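You operate a simulated robot arm through the tools that you are given. There is no shell and no other tool. Be economical: measure what you need, move in short steps, check, and stop when the job is done.

You run a simulated two-armed robot. Do the job below in one go: nothing can be reset, and whatever is moved stays where it is left.

## Task
Hold the rough half tile still and rub its burr off.
Fine: Use the rubbing stone. Hood on and its pointer in the green before you rub. Afterwards put the stone back and switch the hood off.

The check looks at the end state, three seconds after you hand in, the way a careful person would. Anything else that was tipped, shoved, dropped, spilled or broken makes it a failure.

## Robot
Two 7-joint arms with two-finger parallel grippers on one trunk, on a base that drives. Base frame: it is fixed to the floor where the robot stands at the start and does not move with it; the origin is under the middle of the robot, x ahead of it, y to its left, z up. Lengths are in mm, angles in rad, forces in N, time in s.
The left shoulder is at the start at [70, 134, 1276], the right one opposite. With the tool pointing down near the work surface each hand reaches from about 100 to 640 mm from the robot's upright axis, wherever it stands, measured 20 degrees to its own side. Places, roughly: hood switch [500, 0, 1000]; round gauge [600, 0, 1000]; dust hood [500, 0, 1000]. Payload 1.57 kg a hand.
The TCP of each hand is the grasp point between the finger pads, 30 mm short of the fingertips. In the tool frame z runs along the fingers and y along their closing line. The gripper opens to 80 mm. The fingers are 17 mm wide and 12 mm thick; the gripper's body (40 by 82 mm) begins 80 mm behind the TCP.
Orientation is told as [roll, pitch, yaw] about the base's x, y, z axes, in that order, counted from this pose: with the fingers straight down and closing along the base's y, the tool's x points along the base's -x, its y along +y and its z along -z.

## Interface
- The arms move only by the tool drive_tool. It takes "left_plan", "right_plan" or both (then of equal length, played together; a hand with none holds still); each is a list that holds one entry, the list of rows, each a list of 7 numbers: the shift along the tool's x, y, z in units of 30 mm (1.0 is 30 mm), then the turn, a rotation vector about the tool's x, y, z in units of 5 degrees (1.0 is 5 degrees), then the gripper command, from -1 (shut) to 1 (fully open), values between in proportion. In form: [[[dx, dy, dz, rx, ry, rz, grip], ...]]. A call has 1 to 20 rows; each row shifts and turns the commanded pose from where the row before left it, along the tool's axes as they then stand. A call with a number of a shift or a turn outside -1 to 1 is refused whole. Each row takes 0.2 s and may step no farther than 50 mm and 0.15 rad from the row before; otherwise, or with a gripper value out of range, the whole call is refused. Where a pose cannot be reached the arm comes as near as it can. A force on the tool above 40 N (or 10 N above the force at the start of the call, whichever is more), or a blocked arm, ends the call early, and 0.2 s more pass. Each finger travels about 153 mm/s and halts on what it meets, pressing with about 36 N; the grip force reading is that of the motor and also rises with nothing between the fingers. The clock runs only during rows and for 0.2 s after the last one: add rows that do not move to give the fingers time. It gives the time, the measured TCP pose, the force on the tool (base axes), the opening and the grip force at its end, in the units of the frame above (readings bear some noise), and new pictures: "views" is both (left out), scene, wrist or none (wrist: the cameras of the hands that moved).
- Cameras (640 x 400 px; columns grow to the right, rows downward): "scene" is now at [125.7, 39.9, 1498.7]; the picture's right is [0.48, -0.88, -0.00], its down [-0.54, -0.30, -0.78] and it looks along [0.69, 0.38, -0.62] (base axes); focal length 214 px, centre (320, 200). "left" rides on the left gripper at [72, 7, -122] in its tool frame; the picture's right is [-0.09, 1.00, 0.00], its down [-0.84, -0.08, -0.54] and it looks along [-0.54, -0.05, 0.84] (tool axes); focal length 238 px, centre (320, 200). "right" rides on the right gripper at [72, -7, -122] in its tool frame; the picture's right is [0.09, 1.00, 0.00], its down [-0.84, 0.08, -0.54] and it looks along [-0.54, 0.05, 0.84] (tool axes); focal length 238 px, centre (320, 200). There is no depth. A picture from a camera that has moved, and an enlarged one, comes with that camera's place and axes in the base frame and with its lens.
- lift_body(by): slides the trunk up (or, below 0, down) by that many mm; the arms and the scene camera ride with it, the base frame stays. It gives what a move gives, with no picture.
- base_move(legs): drives the robot by 1 to 6 legs, each [ahead, left, turn to the left] in mm, mm and rad, along the robot's own axes; the way and the turn of a leg run together, so that a leg with both is an arc; at most 1500 mm and 3.142 rad a leg. The arms and the cameras ride along, it lands a little off, and it stops where it bumps. It gives what a move gives, and a new picture of the scene camera.
- turn_head(pan, tilt): turns the head with the scene camera to pan (to the left, within 1.501 rad either way) and tilt (down, from -0.506 to 1.204), counted from straight ahead of the robot. It gives what a move gives, and a new picture of the scene camera.
- enlarge(camera, box): a new picture of the part [left, top, right, bottom] of that camera's present view, enlarged. It takes no simulated time.
- close_job(): hands the job in; it is judged then, once.

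Go step by step. Nothing tells you exact positions but the pictures and the camera data: compare them with the known pose of the tool, close in by small moves and look again before you grip or let go. The budget is 120 turns and 260 pictures, counting those below and the enlarged ones. Unless the task says otherwise, let go and move clear before handing in.

The tools are called after ">>>" as name(argument=value, ...) on one line, values as JSON. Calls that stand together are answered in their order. drive_tool: Moves the arms, as the interface text tells. Its arguments: {"type":"object","properties":{"left_plan":{"type":"array","items":{"type":"array","items":{"type":"array","items":{"type":"number"}}}},"right_plan":{"type":"array","items":{"type":"array","items":{"type":"array","items":{"type":"number"}}}},"views":{"type":"string","enum":["both","scene","wrist","none"]}},"required":[]} The other tools are called the same way: lift_body (by) slides the trunk up or down; base_move (legs) drives the base; turn_head (pan, tilt) turns the head that bears the scene camera; enlarge (camera, box) takes an enlarged picture of a part of a camera's view; close_job () hands the job in.

At the start:

```text
time: 0.0
left_tcp_pos: [292.8, 435.4, 1403.6]
left_tcp_rot: [0.0, 0.0, 0.001]
left_contact_force: [0.2, -0.8, -0.7]
left_width: 80.0
left_grasp_force: 0.1
right_tcp_pos: [330.5, 7.2, 1399.9]
right_tcp_rot: [0.0, -0.001, 0.001]
right_contact_force: [-0.1, -0.4, -0.5]
right_width: 80.2
right_grasp_force: 0.0
trunk travel left (down, up): [-850.0, 90.0]
robot x, y, heading: [-0.2, 1.0, -0.003]
head pan, tilt: [0.504, 0.672]
```

scene: 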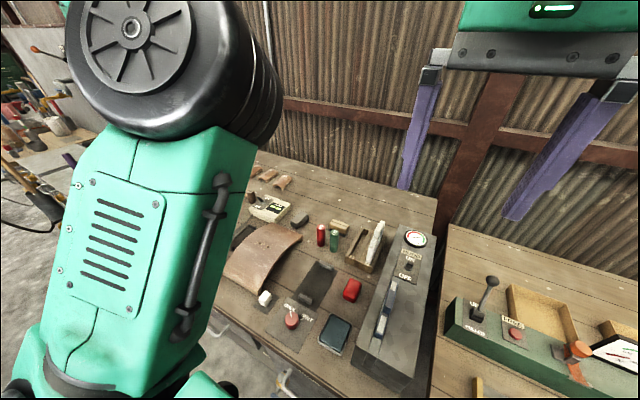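
right: 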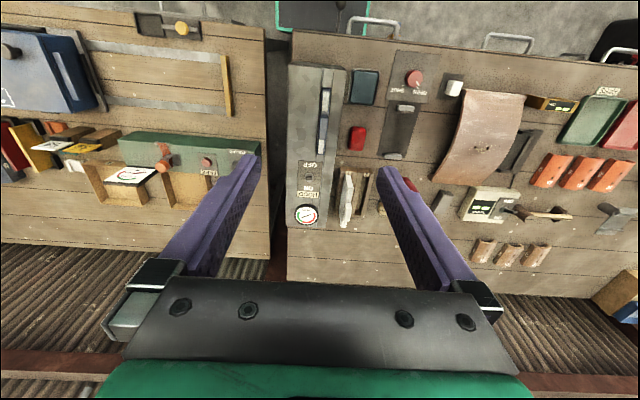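
left: 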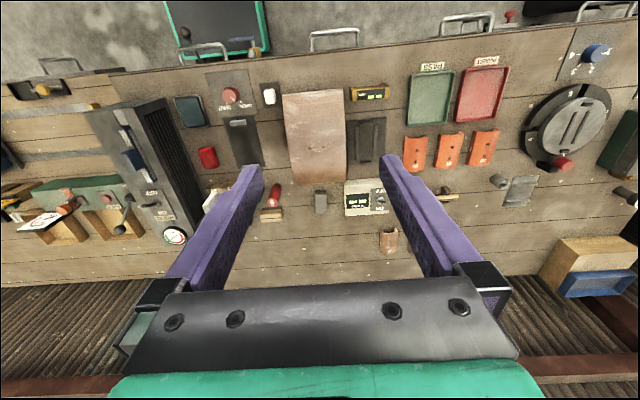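

I see a long bench with a dust hood box (switch, gauge), a tile on it, and several small tools. I'll enlarge the views to identify things.

>>> enlarge(camera="left", box=[80, 60, 280, 260])

>>> enlarge(camera="left", box=[220, 60, 520, 260])

>>> enlarge(camera="scene", box=[220, 150, 460, 390])

>>> enlarge(camera="right", box=[280, 40, 640, 270])

```text
2.00 times, centred on (180, 160) of left
camera zoom: at [221.3, 442.1, 1526.9], right [0.09, 1.0, 0.0], down [0.84, -0.08, 0.54], along [0.54, -0.05, -0.84], focal length 477 px, centre (600, 280)
```

zoom: 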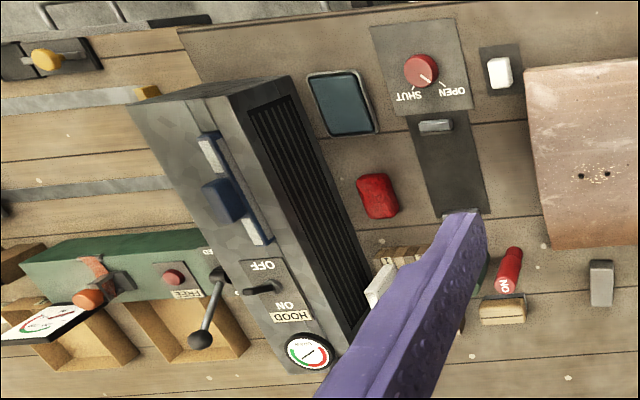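

```text
2.00 times, centred on (370, 160) of left
camera zoom: at [221.3, 442.1, 1526.9], right [0.09, 1.0, 0.0], down [0.84, -0.08, 0.54], along [0.54, -0.05, -0.84], focal length 477 px, centre (220, 280)
```

zoom: 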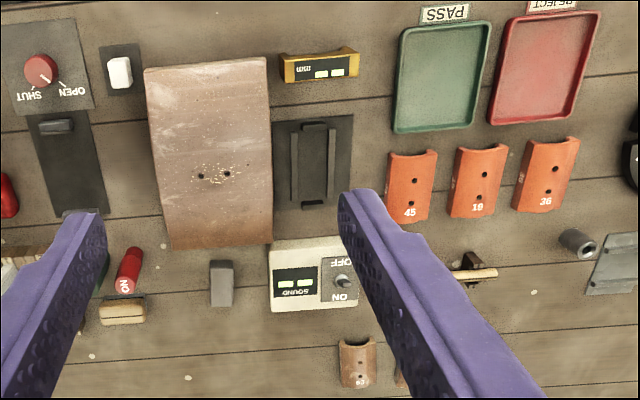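

```text
1.67 times, centred on (340, 270) of scene
camera zoom: at [125.7, 39.9, 1498.7], right [0.48, -0.88, 0.0], down [-0.54, -0.3, -0.78], along [0.69, 0.38, -0.62], focal length 358 px, centre (287, 83)
```

zoom: 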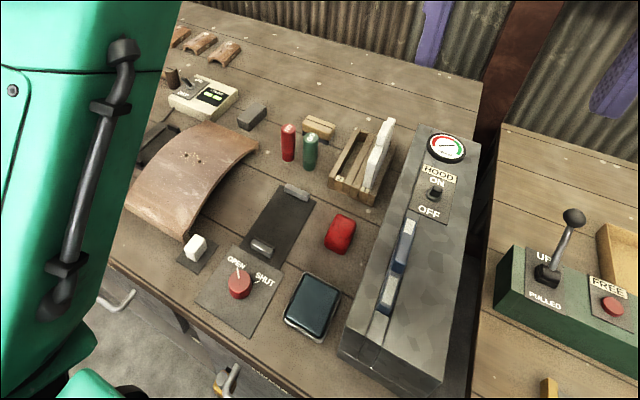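

```text
1.74 times, centred on (460, 155) of right
camera zoom: at [257.8, 1.2, 1521.4], right [-0.09, 1.0, 0.0], down [0.84, 0.08, 0.54], along [0.54, 0.05, -0.84], focal length 414 px, centre (76, 278)
```

zoom: 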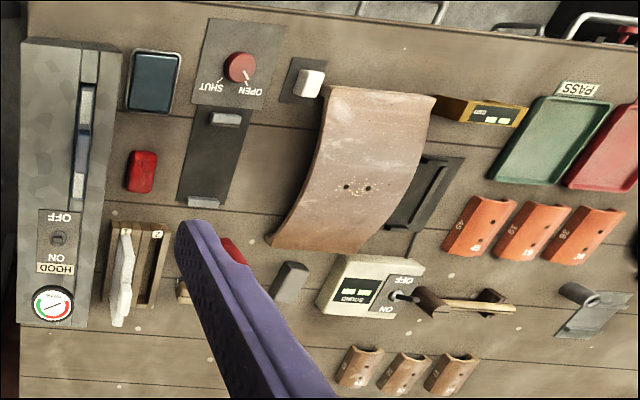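

The layout is rich; I need closer looks at the rack next to the hood, the clamp with the OPEN/SHUT knob, and the hood panel.

>>> enlarge(camera="right", box=[280, 60, 440, 160])

>>> enlarge(camera="right", box=[280, 150, 440, 250])

>>> enlarge(camera="scene", box=[300, 210, 440, 300])

>>> enlarge(camera="right", box=[430, 150, 640, 280])

>>> turn_head(pan=-0.1, tilt=0.75)

```text
4.00 times, centred on (360, 110) of right
camera zoom: at [257.8, 1.2, 1521.4], right [-0.09, 1.0, 0.0], down [0.84, 0.08, 0.54], along [0.54, 0.05, -0.84], focal length 953 px, centre (160, 560)
```

zoom: 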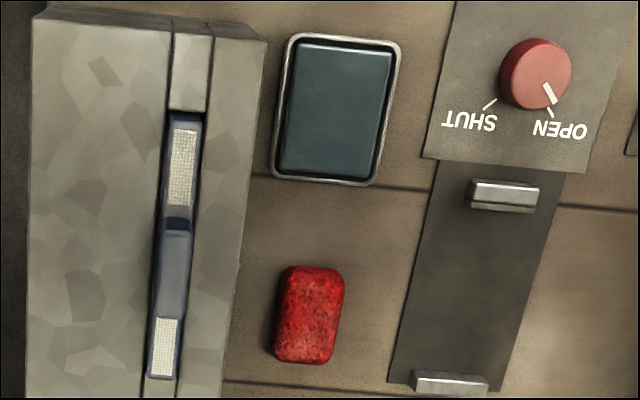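

```text
4.00 times, centred on (360, 200) of right
camera zoom: at [257.8, 1.2, 1521.4], right [-0.09, 1.0, 0.0], down [0.84, 0.08, 0.54], along [0.54, 0.05, -0.84], focal length 953 px, centre (160, 200)
```

zoom: 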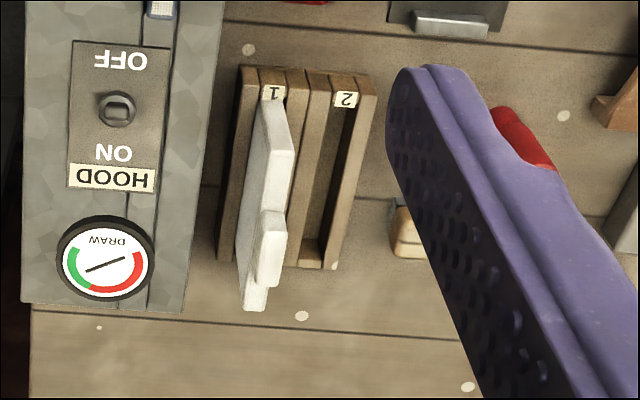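

```text
4.44 times, centred on (370, 255) of scene
camera zoom: at [125.7, 39.9, 1498.7], right [0.48, -0.88, 0.0], down [-0.54, -0.3, -0.78], along [0.69, 0.38, -0.62], focal length 953 px, centre (98, -44)
```

zoom: 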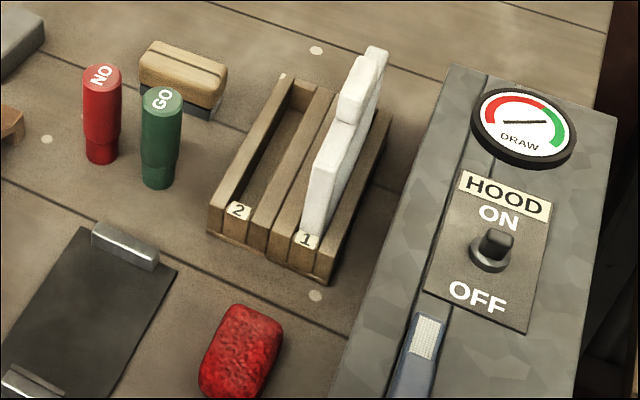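

```text
3.05 times, centred on (535, 215) of right
camera zoom: at [257.8, 1.2, 1521.4], right [-0.09, 1.0, 0.0], down [0.84, 0.08, 0.54], along [0.54, 0.05, -0.84], focal length 726 px, centre (-335, 154)
```

zoom: 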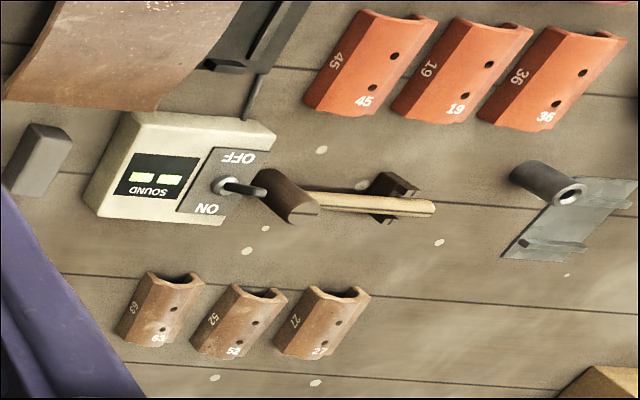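

```text
time: 1.0
left_tcp_pos: [292.6, 435.6, 1404.8]
left_tcp_rot: [0.001, 0.0, 0.0]
left_contact_force: [0.2, 0.2, -0.1]
left_width: 79.8
left_grasp_force: 0.1
right_tcp_pos: [329.9, 8.8, 1398.4]
right_tcp_rot: [-0.001, 0.0, -0.001]
right_contact_force: [0.4, 0.3, -0.7]
right_width: 79.9
right_grasp_force: 0.0
trunk travel left (down, up): [-850.0, 90.0]
robot x, y, heading: [2.2, 0.9, 0.003]
head pan, tilt: [-0.099, 0.75]
camera scene: at [132.8, -9.6, 1492.0], right [-0.1, -1.0, 0.0], down [-0.68, 0.07, -0.73], along [0.73, -0.07, -0.68], focal length 214 px, centre (320, 200)
```

scene: 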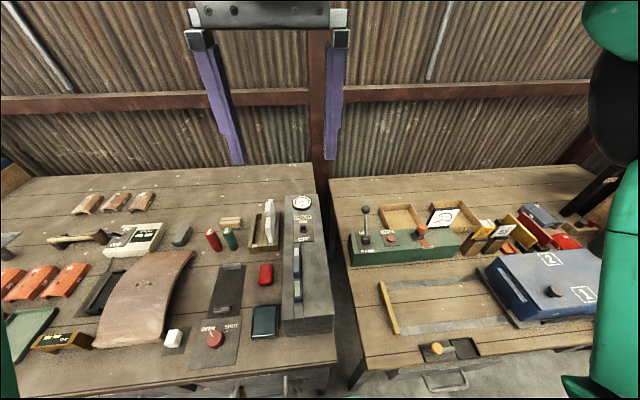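

Next I look more closely at the candidates for stone and half tile.

>>> enlarge(camera="scene", box=[230, 180, 350, 260])

>>> enlarge(camera="scene", box=[160, 250, 350, 370])

>>> enlarge(camera="scene", box=[0, 180, 200, 360])

>>> enlarge(camera="scene", box=[340, 180, 600, 360])

>>> enlarge(camera="left", box=[250, 60, 400, 260])

>>> enlarge(camera="right", box=[0, 100, 260, 220])

```text
5.00 times, centred on (290, 220) of scene
camera zoom: at [132.8, -9.6, 1492.0], right [-0.1, -1.0, 0.0], down [-0.68, 0.07, -0.73], along [0.73, -0.07, -0.68], focal length 1072 px, centre (470, 100)
```

zoom: 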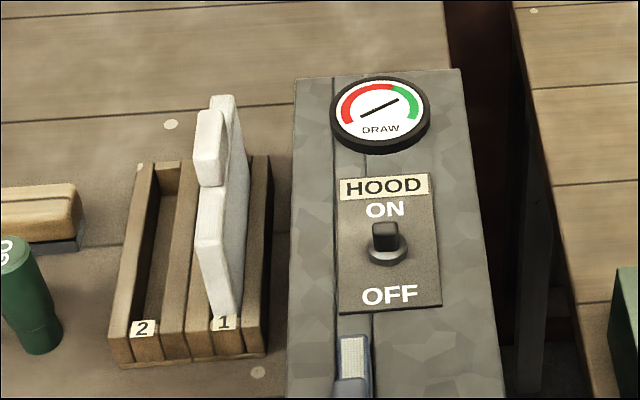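

```text
3.33 times, centred on (255, 310) of scene
camera zoom: at [132.8, -9.6, 1492.0], right [-0.1, -1.0, 0.0], down [-0.68, 0.07, -0.73], along [0.73, -0.07, -0.68], focal length 715 px, centre (537, -167)
```

zoom: 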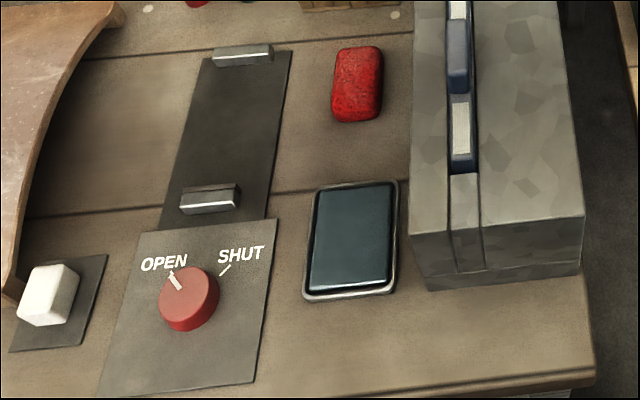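

```text
2.22 times, centred on (100, 270) of scene
camera zoom: at [132.8, -9.6, 1492.0], right [-0.1, -1.0, 0.0], down [-0.68, 0.07, -0.73], along [0.73, -0.07, -0.68], focal length 477 px, centre (809, 44)
```

zoom: 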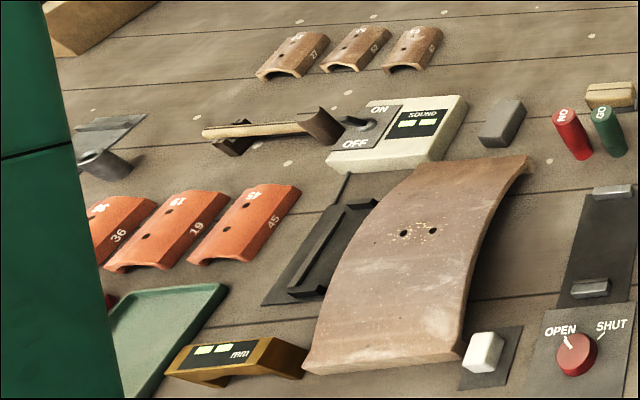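

```text
2.22 times, centred on (470, 270) of scene
camera zoom: at [132.8, -9.6, 1492.0], right [-0.1, -1.0, 0.0], down [-0.68, 0.07, -0.73], along [0.73, -0.07, -0.68], focal length 477 px, centre (-13, 44)
```

zoom: 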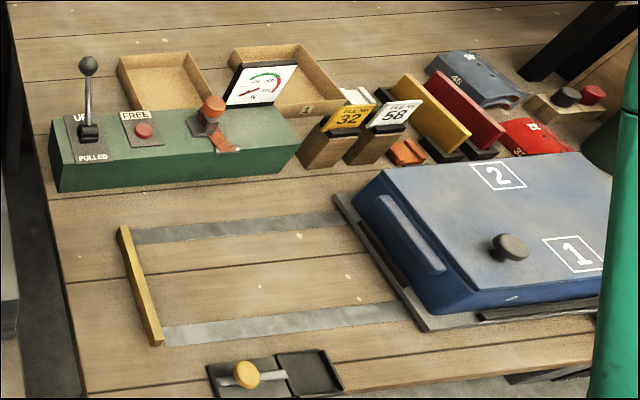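

```text
2.00 times, centred on (325, 160) of left
camera zoom: at [221.2, 442.3, 1526.8], right [0.09, 1.0, 0.0], down [0.84, -0.08, 0.54], along [0.54, -0.05, -0.84], focal length 477 px, centre (310, 280)
```

zoom: 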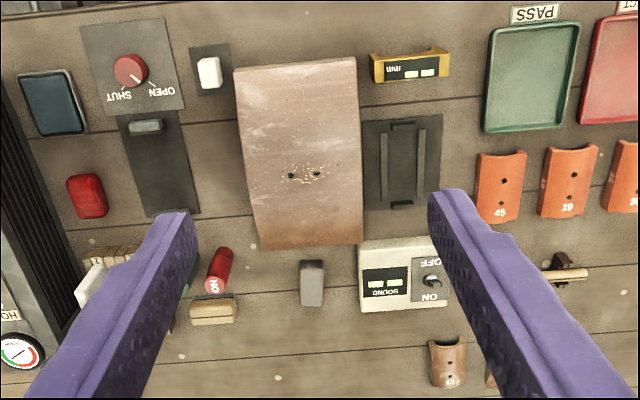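

```text
2.46 times, centred on (130, 160) of right
camera zoom: at [257.7, 1.4, 1521.4], right [-0.09, 1.0, 0.0], down [0.84, 0.08, 0.54], along [0.54, 0.05, -0.84], focal length 587 px, centre (788, 298)
```

zoom: 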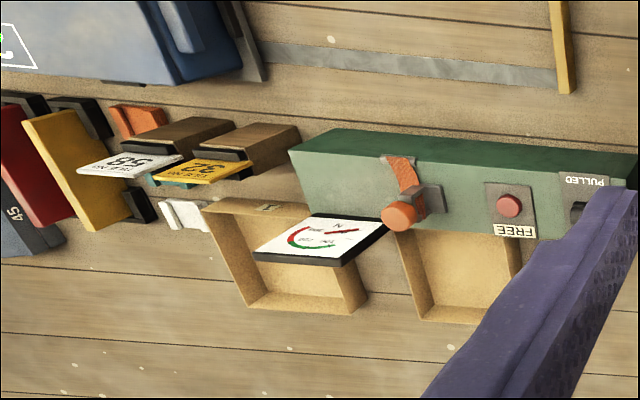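

The white jagged piece in rack slot 1, the clamp plate and several blocks need a closer look. I lower both hands safely above the bench to use the wrist cameras.

>>> drive_tool(left_plan=[[[-0.57, -0.06, 0.85, 0, 0, 0, 1], [-0.57, -0.06, 0.85, 0, 0, 0, 1], [-0.57, -0.06, 0.85, 0, 0, 0, 1], [-0.57, -0.06, 0.85, 0, 0, 0, 1], [-0.57, -0.06, 0.85, 0, 0, 0, 1], [-0.57, -0.06, 0.85, 0, 0, 0, 1], [-0.57, -0.06, 0.85, 0, 0, 0, 1], [-0.57, -0.06, 0.85, 0, 0, 0, 1]]], right_plan=[[[-0.42, 0.26, 1, 0, 0, 0, 1], [-0.42, 0.26, 1, 0, 0, 0, 1], [-0.42, 0.26, 1, 0, 0, 0, 1], [-0.42, 0.26, 1, 0, 0, 0, 1], [-0.42, 0.26, 1, 0, 0, 0, 1], [-0.42, 0.26, 1, 0, 0, 0, 1], [-0.42, 0.26, 1, 0, 0, 0, 1], [-0.42, 0.26, 1, 0, 0, 0, 1]]], views="wrist")

```text
time: 2.8
left_tcp_pos: [431.5, 422.9, 1198.6]
left_tcp_rot: [-0.001, 0.002, 0.001]
left_contact_force: [0.2, 0.1, -0.5]
left_width: 80.0
left_grasp_force: 0.1
right_tcp_pos: [430.9, 72.7, 1157.0]
right_tcp_rot: [0.0, 0.001, 0.001]
right_contact_force: [0.4, 0.4, 0.0]
right_width: 80.0
right_grasp_force: 0.0
trunk travel left (down, up): [-850.0, 90.0]
robot x, y, heading: [-1.3, 2.9, -0.003]
head pan, tilt: [-0.099, 0.75]
camera right: at [359.9, 65.6, 1280.3], right [-0.09, 1.0, 0.0], down [0.84, 0.08, 0.54], along [0.54, 0.05, -0.84], focal length 238 px, centre (320, 200)
camera left: at [359.1, 429.5, 1322.1], right [0.09, 1.0, 0.0], down [0.84, -0.08, 0.54], along [0.54, -0.05, -0.84], focal length 238 px, centre (320, 200)
```

right: 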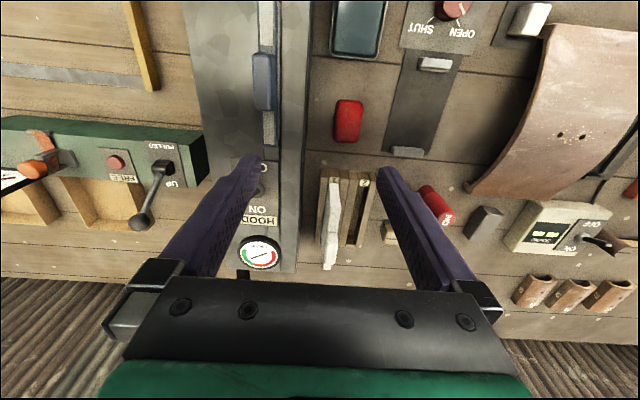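
left: 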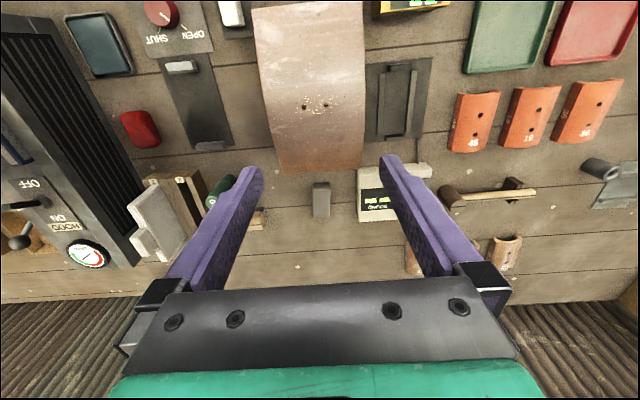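

>>> enlarge(camera="left", box=[0, 120, 240, 280])

>>> enlarge(camera="right", box=[230, 150, 390, 280])

>>> enlarge(camera="left", box=[230, 60, 430, 230])

>>> enlarge(camera="scene", box=[200, 180, 320, 260])

>>> enlarge(camera="right", box=[190, 0, 350, 150])

```text
2.50 times, centred on (120, 200) of left
camera zoom: at [359.1, 429.5, 1322.1], right [0.09, 1.0, 0.0], down [0.84, -0.08, 0.54], along [0.54, -0.05, -0.84], focal length 596 px, centre (820, 200)
```

zoom: 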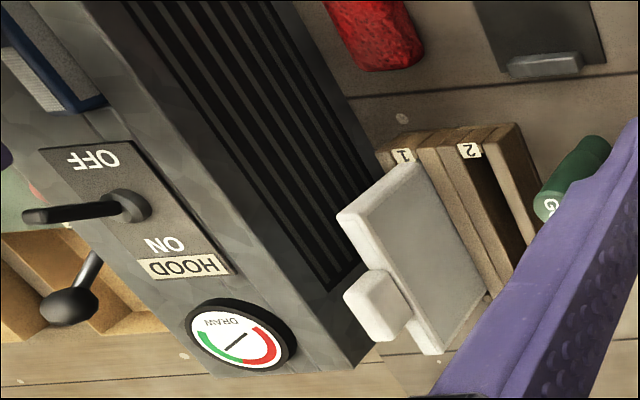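

```text
3.08 times, centred on (310, 215) of right
camera zoom: at [359.9, 65.6, 1280.3], right [-0.09, 1.0, 0.0], down [0.84, 0.08, 0.54], along [0.54, 0.05, -0.84], focal length 733 px, centre (351, 154)
```

zoom: 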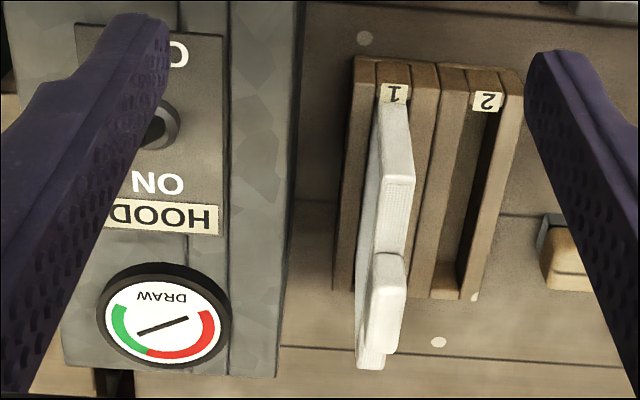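

```text
2.35 times, centred on (330, 145) of left
camera zoom: at [359.1, 429.5, 1322.1], right [0.09, 1.0, 0.0], down [0.84, -0.08, 0.54], along [0.54, -0.05, -0.84], focal length 561 px, centre (296, 329)
```

zoom: 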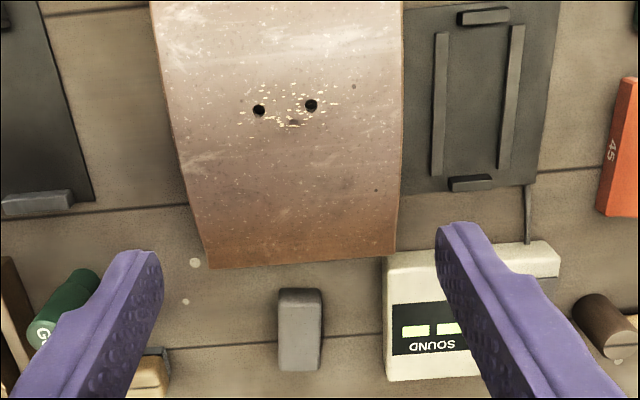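

```text
5.00 times, centred on (260, 220) of scene
camera zoom: at [135.5, -8.8, 1491.8], right [-0.1, -1.0, 0.0], down [-0.68, 0.07, -0.73], along [0.73, -0.07, -0.68], focal length 1072 px, centre (620, 100)
```

zoom: 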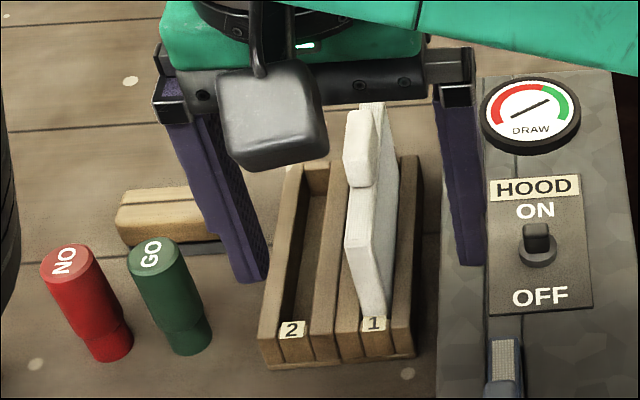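

```text
2.67 times, centred on (270, 75) of right
camera zoom: at [359.9, 65.6, 1280.3], right [-0.09, 1.0, 0.0], down [0.84, 0.08, 0.54], along [0.54, 0.05, -0.84], focal length 636 px, centre (453, 533)
```

zoom: 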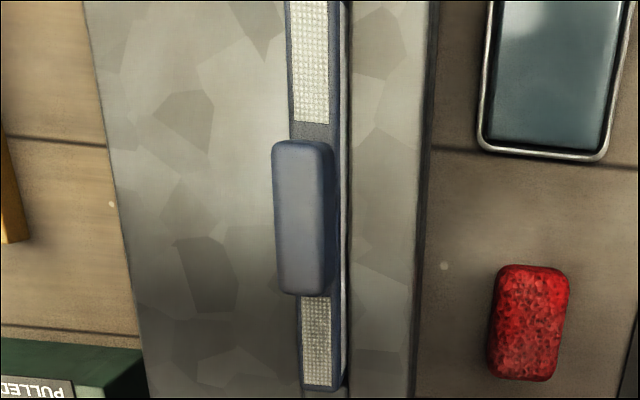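

The white piece looks like a spare filter for the hood (mesh and tab), and a blue one sits in the hood slot. I still need the half tile with a burr, so I look around the rest of the benches.

>>> turn_head(pan=0.75, tilt=0.6)

>>> turn_head(pan=1.45, tilt=0.6)

>>> turn_head(pan=-0.8, tilt=0.6)

>>> turn_head(pan=-1.45, tilt=0.6)

```text
time: 4.0
left_tcp_pos: [428.5, 420.6, 1200.5]
left_tcp_rot: [0.001, 0.001, -0.002]
left_contact_force: [-0.6, 0.2, -0.1]
left_width: 80.0
left_grasp_force: 0.0
right_tcp_pos: [429.6, 71.5, 1158.3]
right_tcp_rot: [0.001, 0.0, 0.0]
right_contact_force: [0.5, -0.3, 0.4]
right_width: 80.0
right_grasp_force: 0.1
trunk travel left (down, up): [-850.0, 90.0]
robot x, y, heading: [-0.0, -3.0, 0.008]
head pan, tilt: [0.75, 0.6]
camera scene: at [115.5, 58.8, 1504.8], right [0.68, -0.73, 0.0], down [-0.41, -0.39, -0.82], along [0.6, 0.56, -0.57], focal length 214 px, centre (320, 200)
```

scene: 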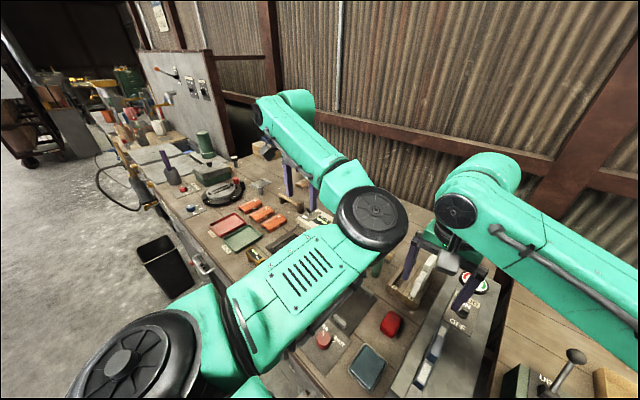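

```text
time: 5.0
left_tcp_pos: [428.0, 423.0, 1200.9]
left_tcp_rot: [-0.001, 0.001, 0.001]
left_contact_force: [0.5, 0.7, 0.0]
left_width: 80.2
left_grasp_force: 0.0
right_tcp_pos: [429.6, 71.6, 1159.1]
right_tcp_rot: [0.001, 0.0, -0.001]
right_contact_force: [0.5, 0.2, -0.1]
right_width: 79.9
right_grasp_force: 0.0
trunk travel left (down, up): [-850.0, 90.0]
robot x, y, heading: [-3.7, 0.1, 0.003]
head pan, tilt: [1.45, 0.6]
camera scene: at [61.2, 86.2, 1504.9], right [0.99, -0.12, 0.0], down [-0.07, -0.56, -0.83], along [0.1, 0.82, -0.56], focal length 214 px, centre (320, 200)
```

scene: 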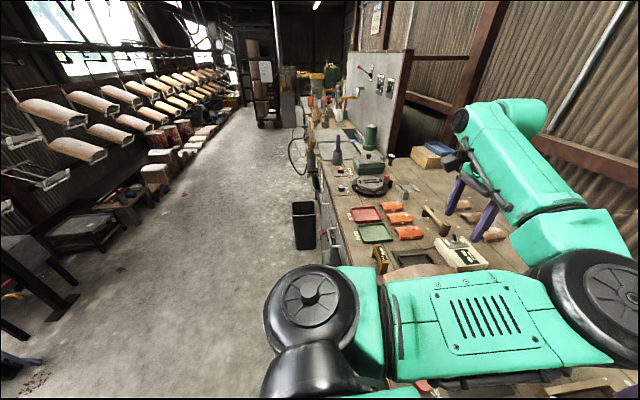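

```text
time: 7.1
left_tcp_pos: [428.7, 421.9, 1201.8]
left_tcp_rot: [-0.001, 0.001, -0.001]
left_contact_force: [-0.7, -0.3, 0.0]
left_width: 79.9
left_grasp_force: 0.1
right_tcp_pos: [429.8, 71.8, 1158.7]
right_tcp_rot: [0.001, 0.0, 0.002]
right_contact_force: [-0.2, 0.5, -0.9]
right_width: 80.2
right_grasp_force: 0.0
trunk travel left (down, up): [-850.0, 90.0]
robot x, y, heading: [1.0, -0.7, -0.0]
head pan, tilt: [-0.799, 0.6]
camera scene: at [112.2, -64.8, 1504.9], right [-0.72, -0.7, 0.0], down [-0.39, 0.4, -0.83], along [0.58, -0.59, -0.56], focal length 214 px, centre (320, 200)
```

scene: 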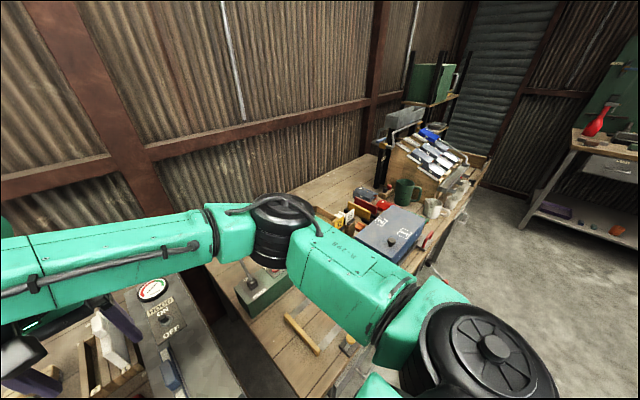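

```text
time: 8.2
left_tcp_pos: [427.6, 422.4, 1200.1]
left_tcp_rot: [0.001, -0.001, -0.001]
left_contact_force: [-0.2, 0.5, -0.2]
left_width: 79.7
left_grasp_force: 0.1
right_tcp_pos: [430.5, 71.7, 1159.1]
right_tcp_rot: [0.0, 0.001, 0.0]
right_contact_force: [-0.3, -0.6, -1.2]
right_width: 79.8
right_grasp_force: 0.1
trunk travel left (down, up): [-850.0, 90.0]
robot x, y, heading: [-1.9, 2.8, 0.0]
head pan, tilt: [-1.45, 0.6]
camera scene: at [61.2, -89.2, 1504.9], right [-0.99, -0.12, 0.0], down [-0.07, 0.56, -0.83], along [0.1, -0.82, -0.56], focal length 214 px, centre (320, 200)
```

scene: 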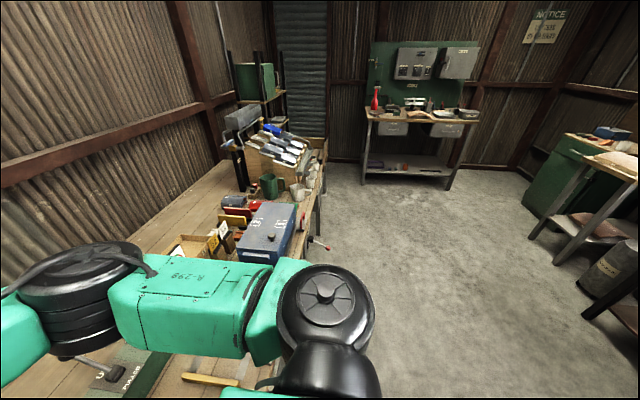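

The small curved tiles could be the half tiles; I check them for a burr.

>>> enlarge(camera="left", box=[420, 50, 640, 190])

>>> enlarge(camera="left", box=[390, 150, 640, 290])

>>> enlarge(camera="right", box=[460, 180, 640, 320])

>>> enlarge(camera="right", box=[380, 0, 560, 160])

```text
2.86 times, centred on (530, 120) of left
camera zoom: at [356.6, 428.8, 1323.5], right [0.09, 1.0, 0.0], down [0.84, -0.08, 0.54], along [0.54, -0.05, -0.84], focal length 681 px, centre (-280, 429)
```

zoom: 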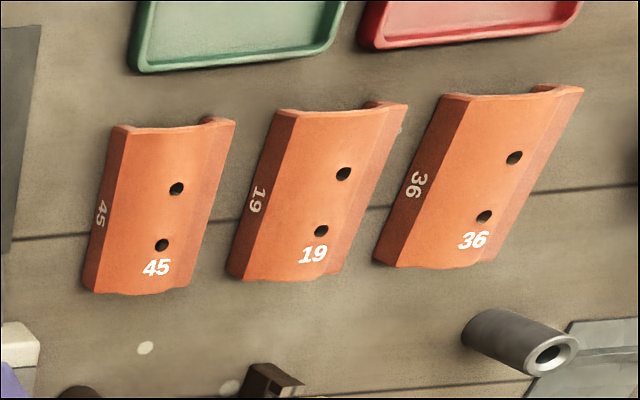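

```text
2.56 times, centred on (515, 220) of left
camera zoom: at [356.6, 428.8, 1323.5], right [0.09, 1.0, 0.0], down [0.84, -0.08, 0.54], along [0.54, -0.05, -0.84], focal length 610 px, centre (-179, 149)
```

zoom: 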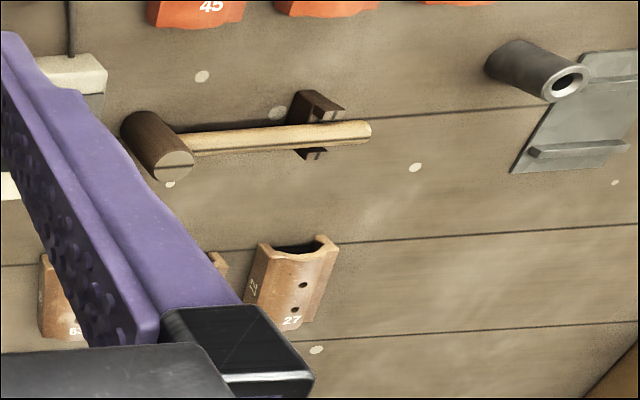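

```text
2.86 times, centred on (550, 250) of right
camera zoom: at [357.6, 64.6, 1281.5], right [-0.09, 1.0, 0.0], down [0.84, 0.08, 0.54], along [0.54, 0.05, -0.84], focal length 681 px, centre (-337, 57)
```

zoom: 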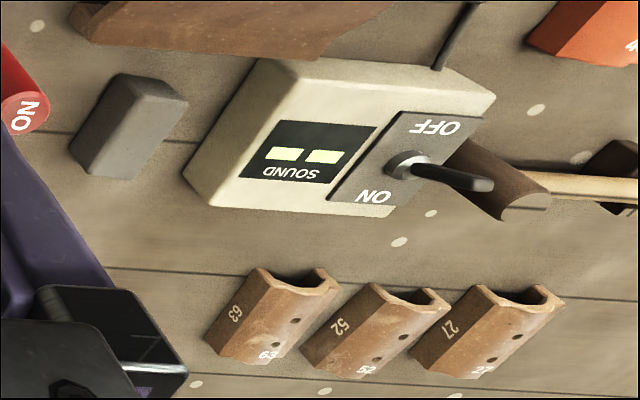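

```text
2.50 times, centred on (470, 80) of right
camera zoom: at [357.6, 64.6, 1281.5], right [-0.09, 1.0, 0.0], down [0.84, 0.08, 0.54], along [0.54, 0.05, -0.84], focal length 596 px, centre (-55, 500)
```

zoom: 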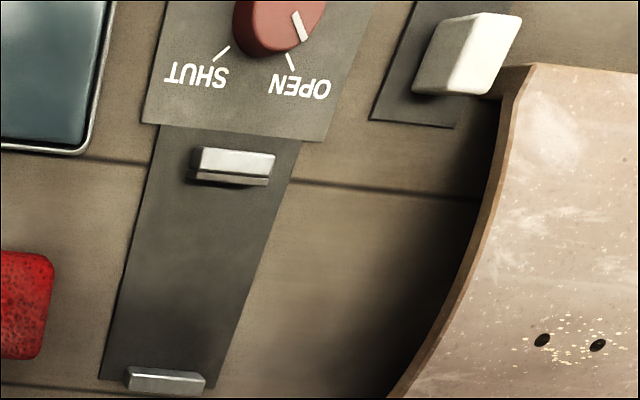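

>>> enlarge(camera="left", box=[490, 70, 590, 160])

>>> enlarge(camera="left", box=[250, 0, 460, 150])

>>> turn_head(pan=-0.35, tilt=0.7)

>>> enlarge(camera="scene", box=[320, 150, 500, 270])

>>> enlarge(camera="scene", box=[420, 100, 600, 220])

```text
4.44 times, centred on (540, 115) of left
camera zoom: at [356.6, 428.8, 1323.5], right [0.09, 1.0, 0.0], down [0.84, -0.08, 0.54], along [0.54, -0.05, -0.84], focal length 1059 px, centre (-658, 578)
```

zoom: 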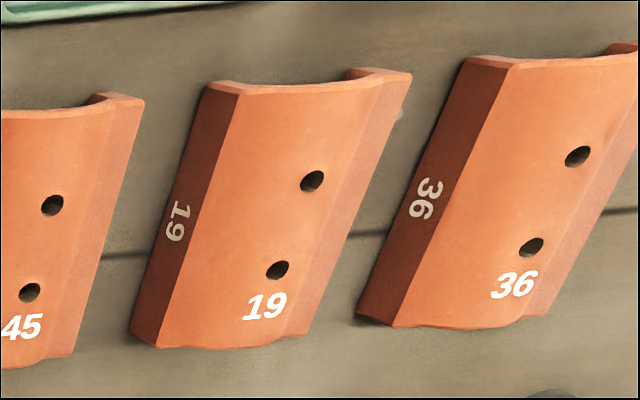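

```text
2.67 times, centred on (355, 75) of left
camera zoom: at [356.6, 428.8, 1323.5], right [0.09, 1.0, 0.0], down [0.84, -0.08, 0.54], along [0.54, -0.05, -0.84], focal length 636 px, centre (227, 533)
```

zoom: 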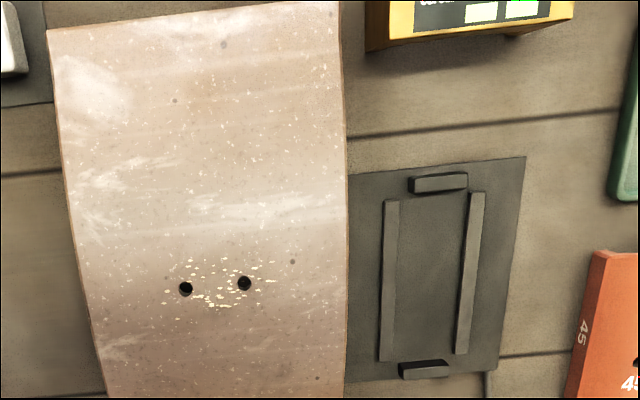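

```text
time: 9.5
left_tcp_pos: [428.7, 421.5, 1201.0]
left_tcp_rot: [-0.001, 0.0, -0.001]
left_contact_force: [0.8, 0.4, 0.8]
left_width: 80.0
left_grasp_force: 0.1
right_tcp_pos: [430.1, 71.8, 1158.7]
right_tcp_rot: [-0.001, 0.001, -0.001]
right_contact_force: [0.5, 0.3, 0.1]
right_width: 79.8
right_grasp_force: 0.0
trunk travel left (down, up): [-850.0, 90.0]
robot x, y, heading: [1.4, -2.2, -0.001]
head pan, tilt: [-0.351, 0.7]
camera scene: at [130.3, -30.8, 1496.3], right [-0.34, -0.94, 0.0], down [-0.6, 0.22, -0.76], along [0.72, -0.26, -0.64], focal length 214 px, centre (320, 200)
```

scene: 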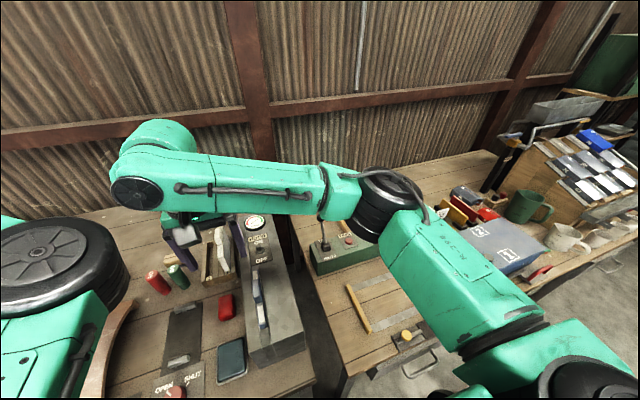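

```text
3.33 times, centred on (410, 210) of scene
camera zoom: at [130.3, -30.8, 1496.3], right [-0.34, -0.94, 0.0], down [-0.6, 0.22, -0.76], along [0.72, -0.26, -0.64], focal length 715 px, centre (20, 167)
```

zoom: 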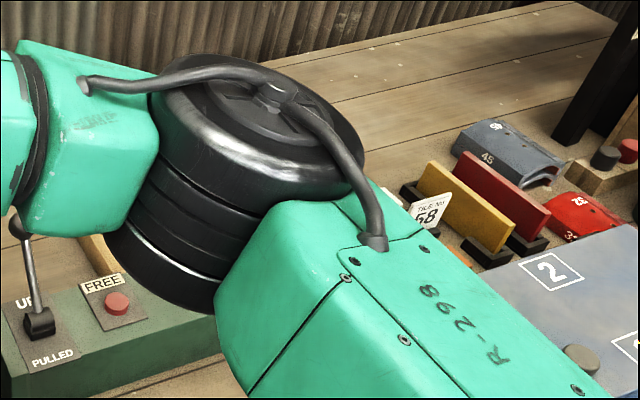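

```text
3.33 times, centred on (510, 160) of scene
camera zoom: at [130.3, -30.8, 1496.3], right [-0.34, -0.94, 0.0], down [-0.6, 0.22, -0.76], along [0.72, -0.26, -0.64], focal length 715 px, centre (-313, 333)
```

zoom: 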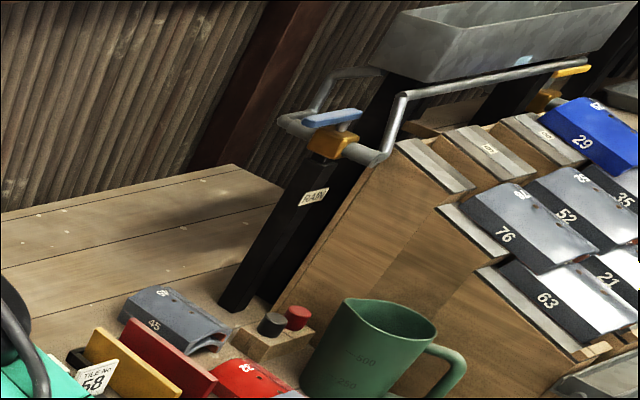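

I can't identify the half tile yet. I bring the left hand closer over the clamp, red block and white block, and the right hand out of the way.

>>> drive_tool(left_plan=[[[0.6, -1, 0.4, 0, 0, 0, 1], [0.6, -1, 0.4, 0, 0, 0, 1], [0.6, -1, 0.4, 0, 0, 0, 1], [0.6, -1, 0.4, 0, 0, 0, 1], [0.6, -1, 0.4, 0, 0, 0, 1]]], right_plan=[[[0.6, -1, 0, 0, 0, 0, 1], [0.6, -1, 0, 0, 0, 0, 1], [0.6, -1, 0, 0, 0, 0, 1], [0.6, -1, 0, 0, 0, 0, 1], [0.6, -1, 0, 0, 0, 0, 1]]], views="wrist")

>>> enlarge(camera="left", box=[180, 0, 460, 175])

>>> enlarge(camera="left", box=[240, 150, 440, 275])

>>> enlarge(camera="left", box=[390, 0, 640, 200])

```text
time: 10.7
left_tcp_pos: [395.3, 375.7, 1169.4]
left_tcp_rot: [0.002, -0.002, 0.0]
left_contact_force: [0.0, 0.0, 0.3]
left_width: 79.9
left_grasp_force: 0.0
left hand out of reach, approached as far as the arm can: row 2, 3, 4, 5
right_tcp_pos: [338.2, -81.2, 1158.6]
right_tcp_rot: [0.001, -0.001, 0.0]
right_contact_force: [0.0, -0.6, -0.3]
right_width: 80.0
right_grasp_force: 0.0
trunk travel left (down, up): [-850.0, 90.0]
robot x, y, heading: [1.9, -2.1, 0.002]
head pan, tilt: [-0.351, 0.7]
camera right: at [267.0, -88.4, 1281.6], right [-0.09, 1.0, 0.0], down [0.84, 0.08, 0.54], along [0.54, 0.05, -0.84], focal length 238 px, centre (320, 200)
camera left: at [323.6, 382.1, 1292.0], right [0.09, 1.0, 0.0], down [0.84, -0.08, 0.54], along [0.54, -0.05, -0.84], focal length 238 px, centre (320, 200)
```

right: 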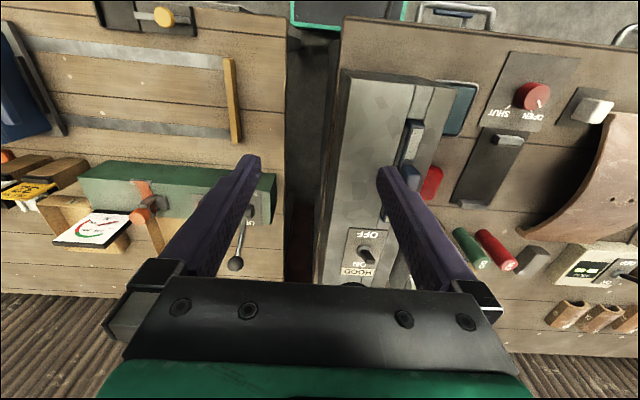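
left: 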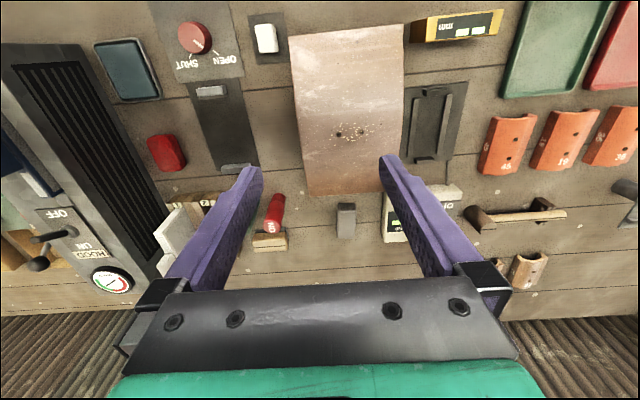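

```text
2.29 times, centred on (320, 88) of left
camera zoom: at [323.6, 382.1, 1292.0], right [0.09, 1.0, 0.0], down [0.84, -0.08, 0.54], along [0.54, -0.05, -0.84], focal length 545 px, centre (320, 457)
```

zoom: 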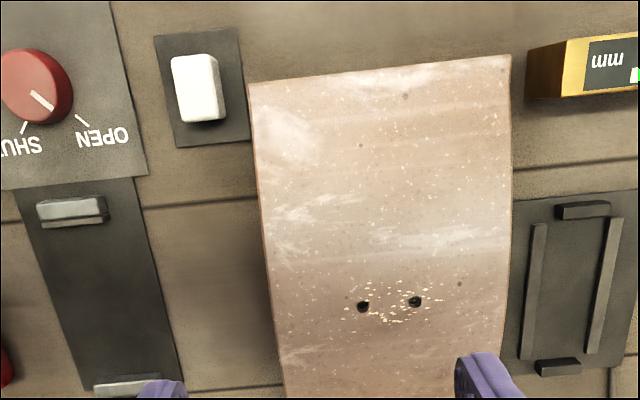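

```text
3.20 times, centred on (340, 212) of left
camera zoom: at [323.6, 382.1, 1292.0], right [0.09, 1.0, 0.0], down [0.84, -0.08, 0.54], along [0.54, -0.05, -0.84], focal length 763 px, centre (256, 160)
```

zoom: 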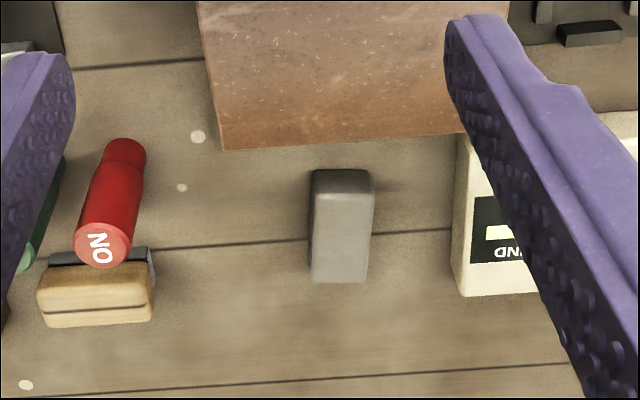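

```text
2.00 times, centred on (515, 100) of left
camera zoom: at [323.6, 382.1, 1292.0], right [0.09, 1.0, 0.0], down [0.84, -0.08, 0.54], along [0.54, -0.05, -0.84], focal length 477 px, centre (-70, 400)
```

zoom: 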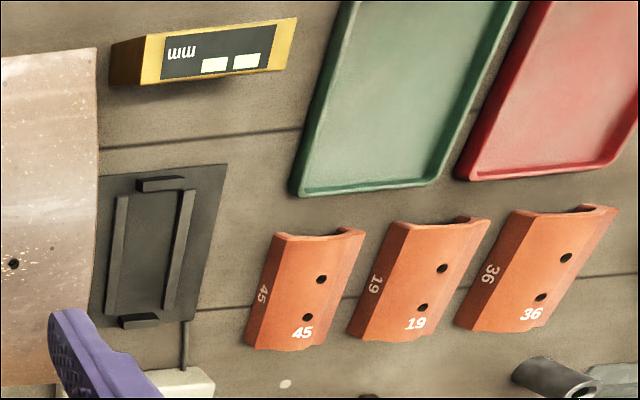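

The grey block (at about [617,405]) looks like a rubbing stone. I move the left hand over the numbered tiles to search for the burr.

>>> drive_tool(left_plan=[[[0, 1, 0.2, 0, 0, 0, 1], [0, 1, 0.2, 0, 0, 0, 1], [0, 1, 0.2, 0, 0, 0, 1], [0, 1, 0.2, 0, 0, 0, 1], [0, 1, 0.2, 0, 0, 0, 1], [0, 1, 0.2, 0, 0, 0, 1], [0, 1, 0.2, 0, 0, 0, 1], [0, 1, 0.2, 0, 0, 0, 1]]], views="wrist")

>>> enlarge(camera="left", box=[270, 40, 430, 140])

>>> enlarge(camera="left", box=[250, 180, 410, 280])

```text
time: 12.5
left_tcp_pos: [397.9, 621.3, 1119.2]
left_tcp_rot: [-0.002, -0.002, 0.002]
left_contact_force: [-0.8, -0.4, -0.5]
left_width: 79.9
left_grasp_force: 0.0
right_tcp_pos: [341.3, -76.3, 1159.5]
right_tcp_rot: [-0.001, 0.001, -0.001]
right_contact_force: [-0.5, 0.8, 1.2]
right_width: 79.8
right_grasp_force: 0.1
trunk travel left (down, up): [-850.0, 90.0]
robot x, y, heading: [2.8, -2.2, 0.005]
head pan, tilt: [-0.351, 0.7]
camera left: at [325.5, 628.0, 1241.3], right [0.09, 1.0, 0.0], down [0.84, -0.08, 0.54], along [0.54, -0.05, -0.84], focal length 238 px, centre (320, 200)
```

left: 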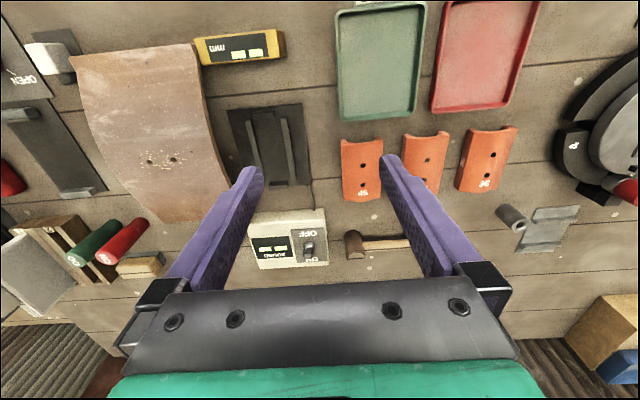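

```text
4.00 times, centred on (350, 90) of left
camera zoom: at [325.5, 628.0, 1241.3], right [0.09, 1.0, 0.0], down [0.84, -0.08, 0.54], along [0.54, -0.05, -0.84], focal length 953 px, centre (200, 640)
```

zoom: 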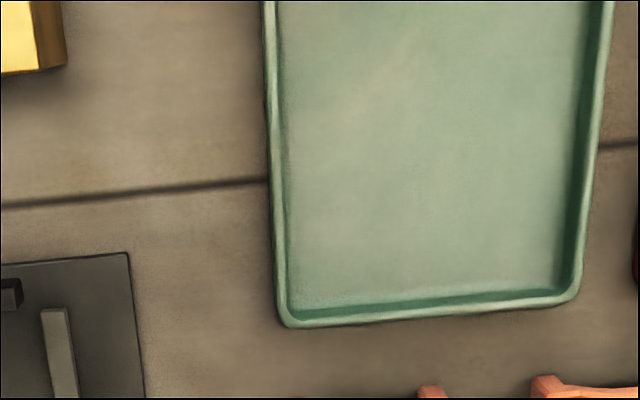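

```text
4.00 times, centred on (330, 230) of left
camera zoom: at [325.5, 628.0, 1241.3], right [0.09, 1.0, 0.0], down [0.84, -0.08, 0.54], along [0.54, -0.05, -0.84], focal length 953 px, centre (280, 80)
```

zoom: 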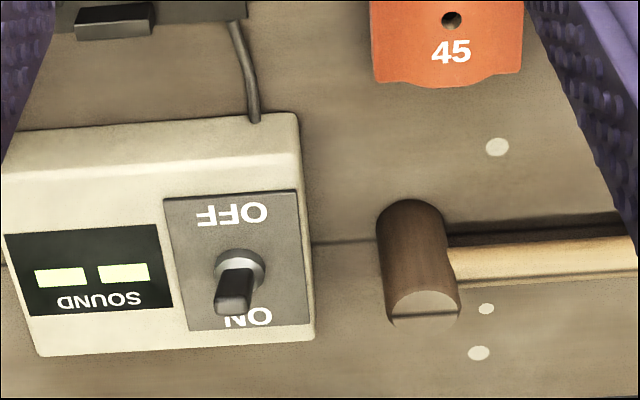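

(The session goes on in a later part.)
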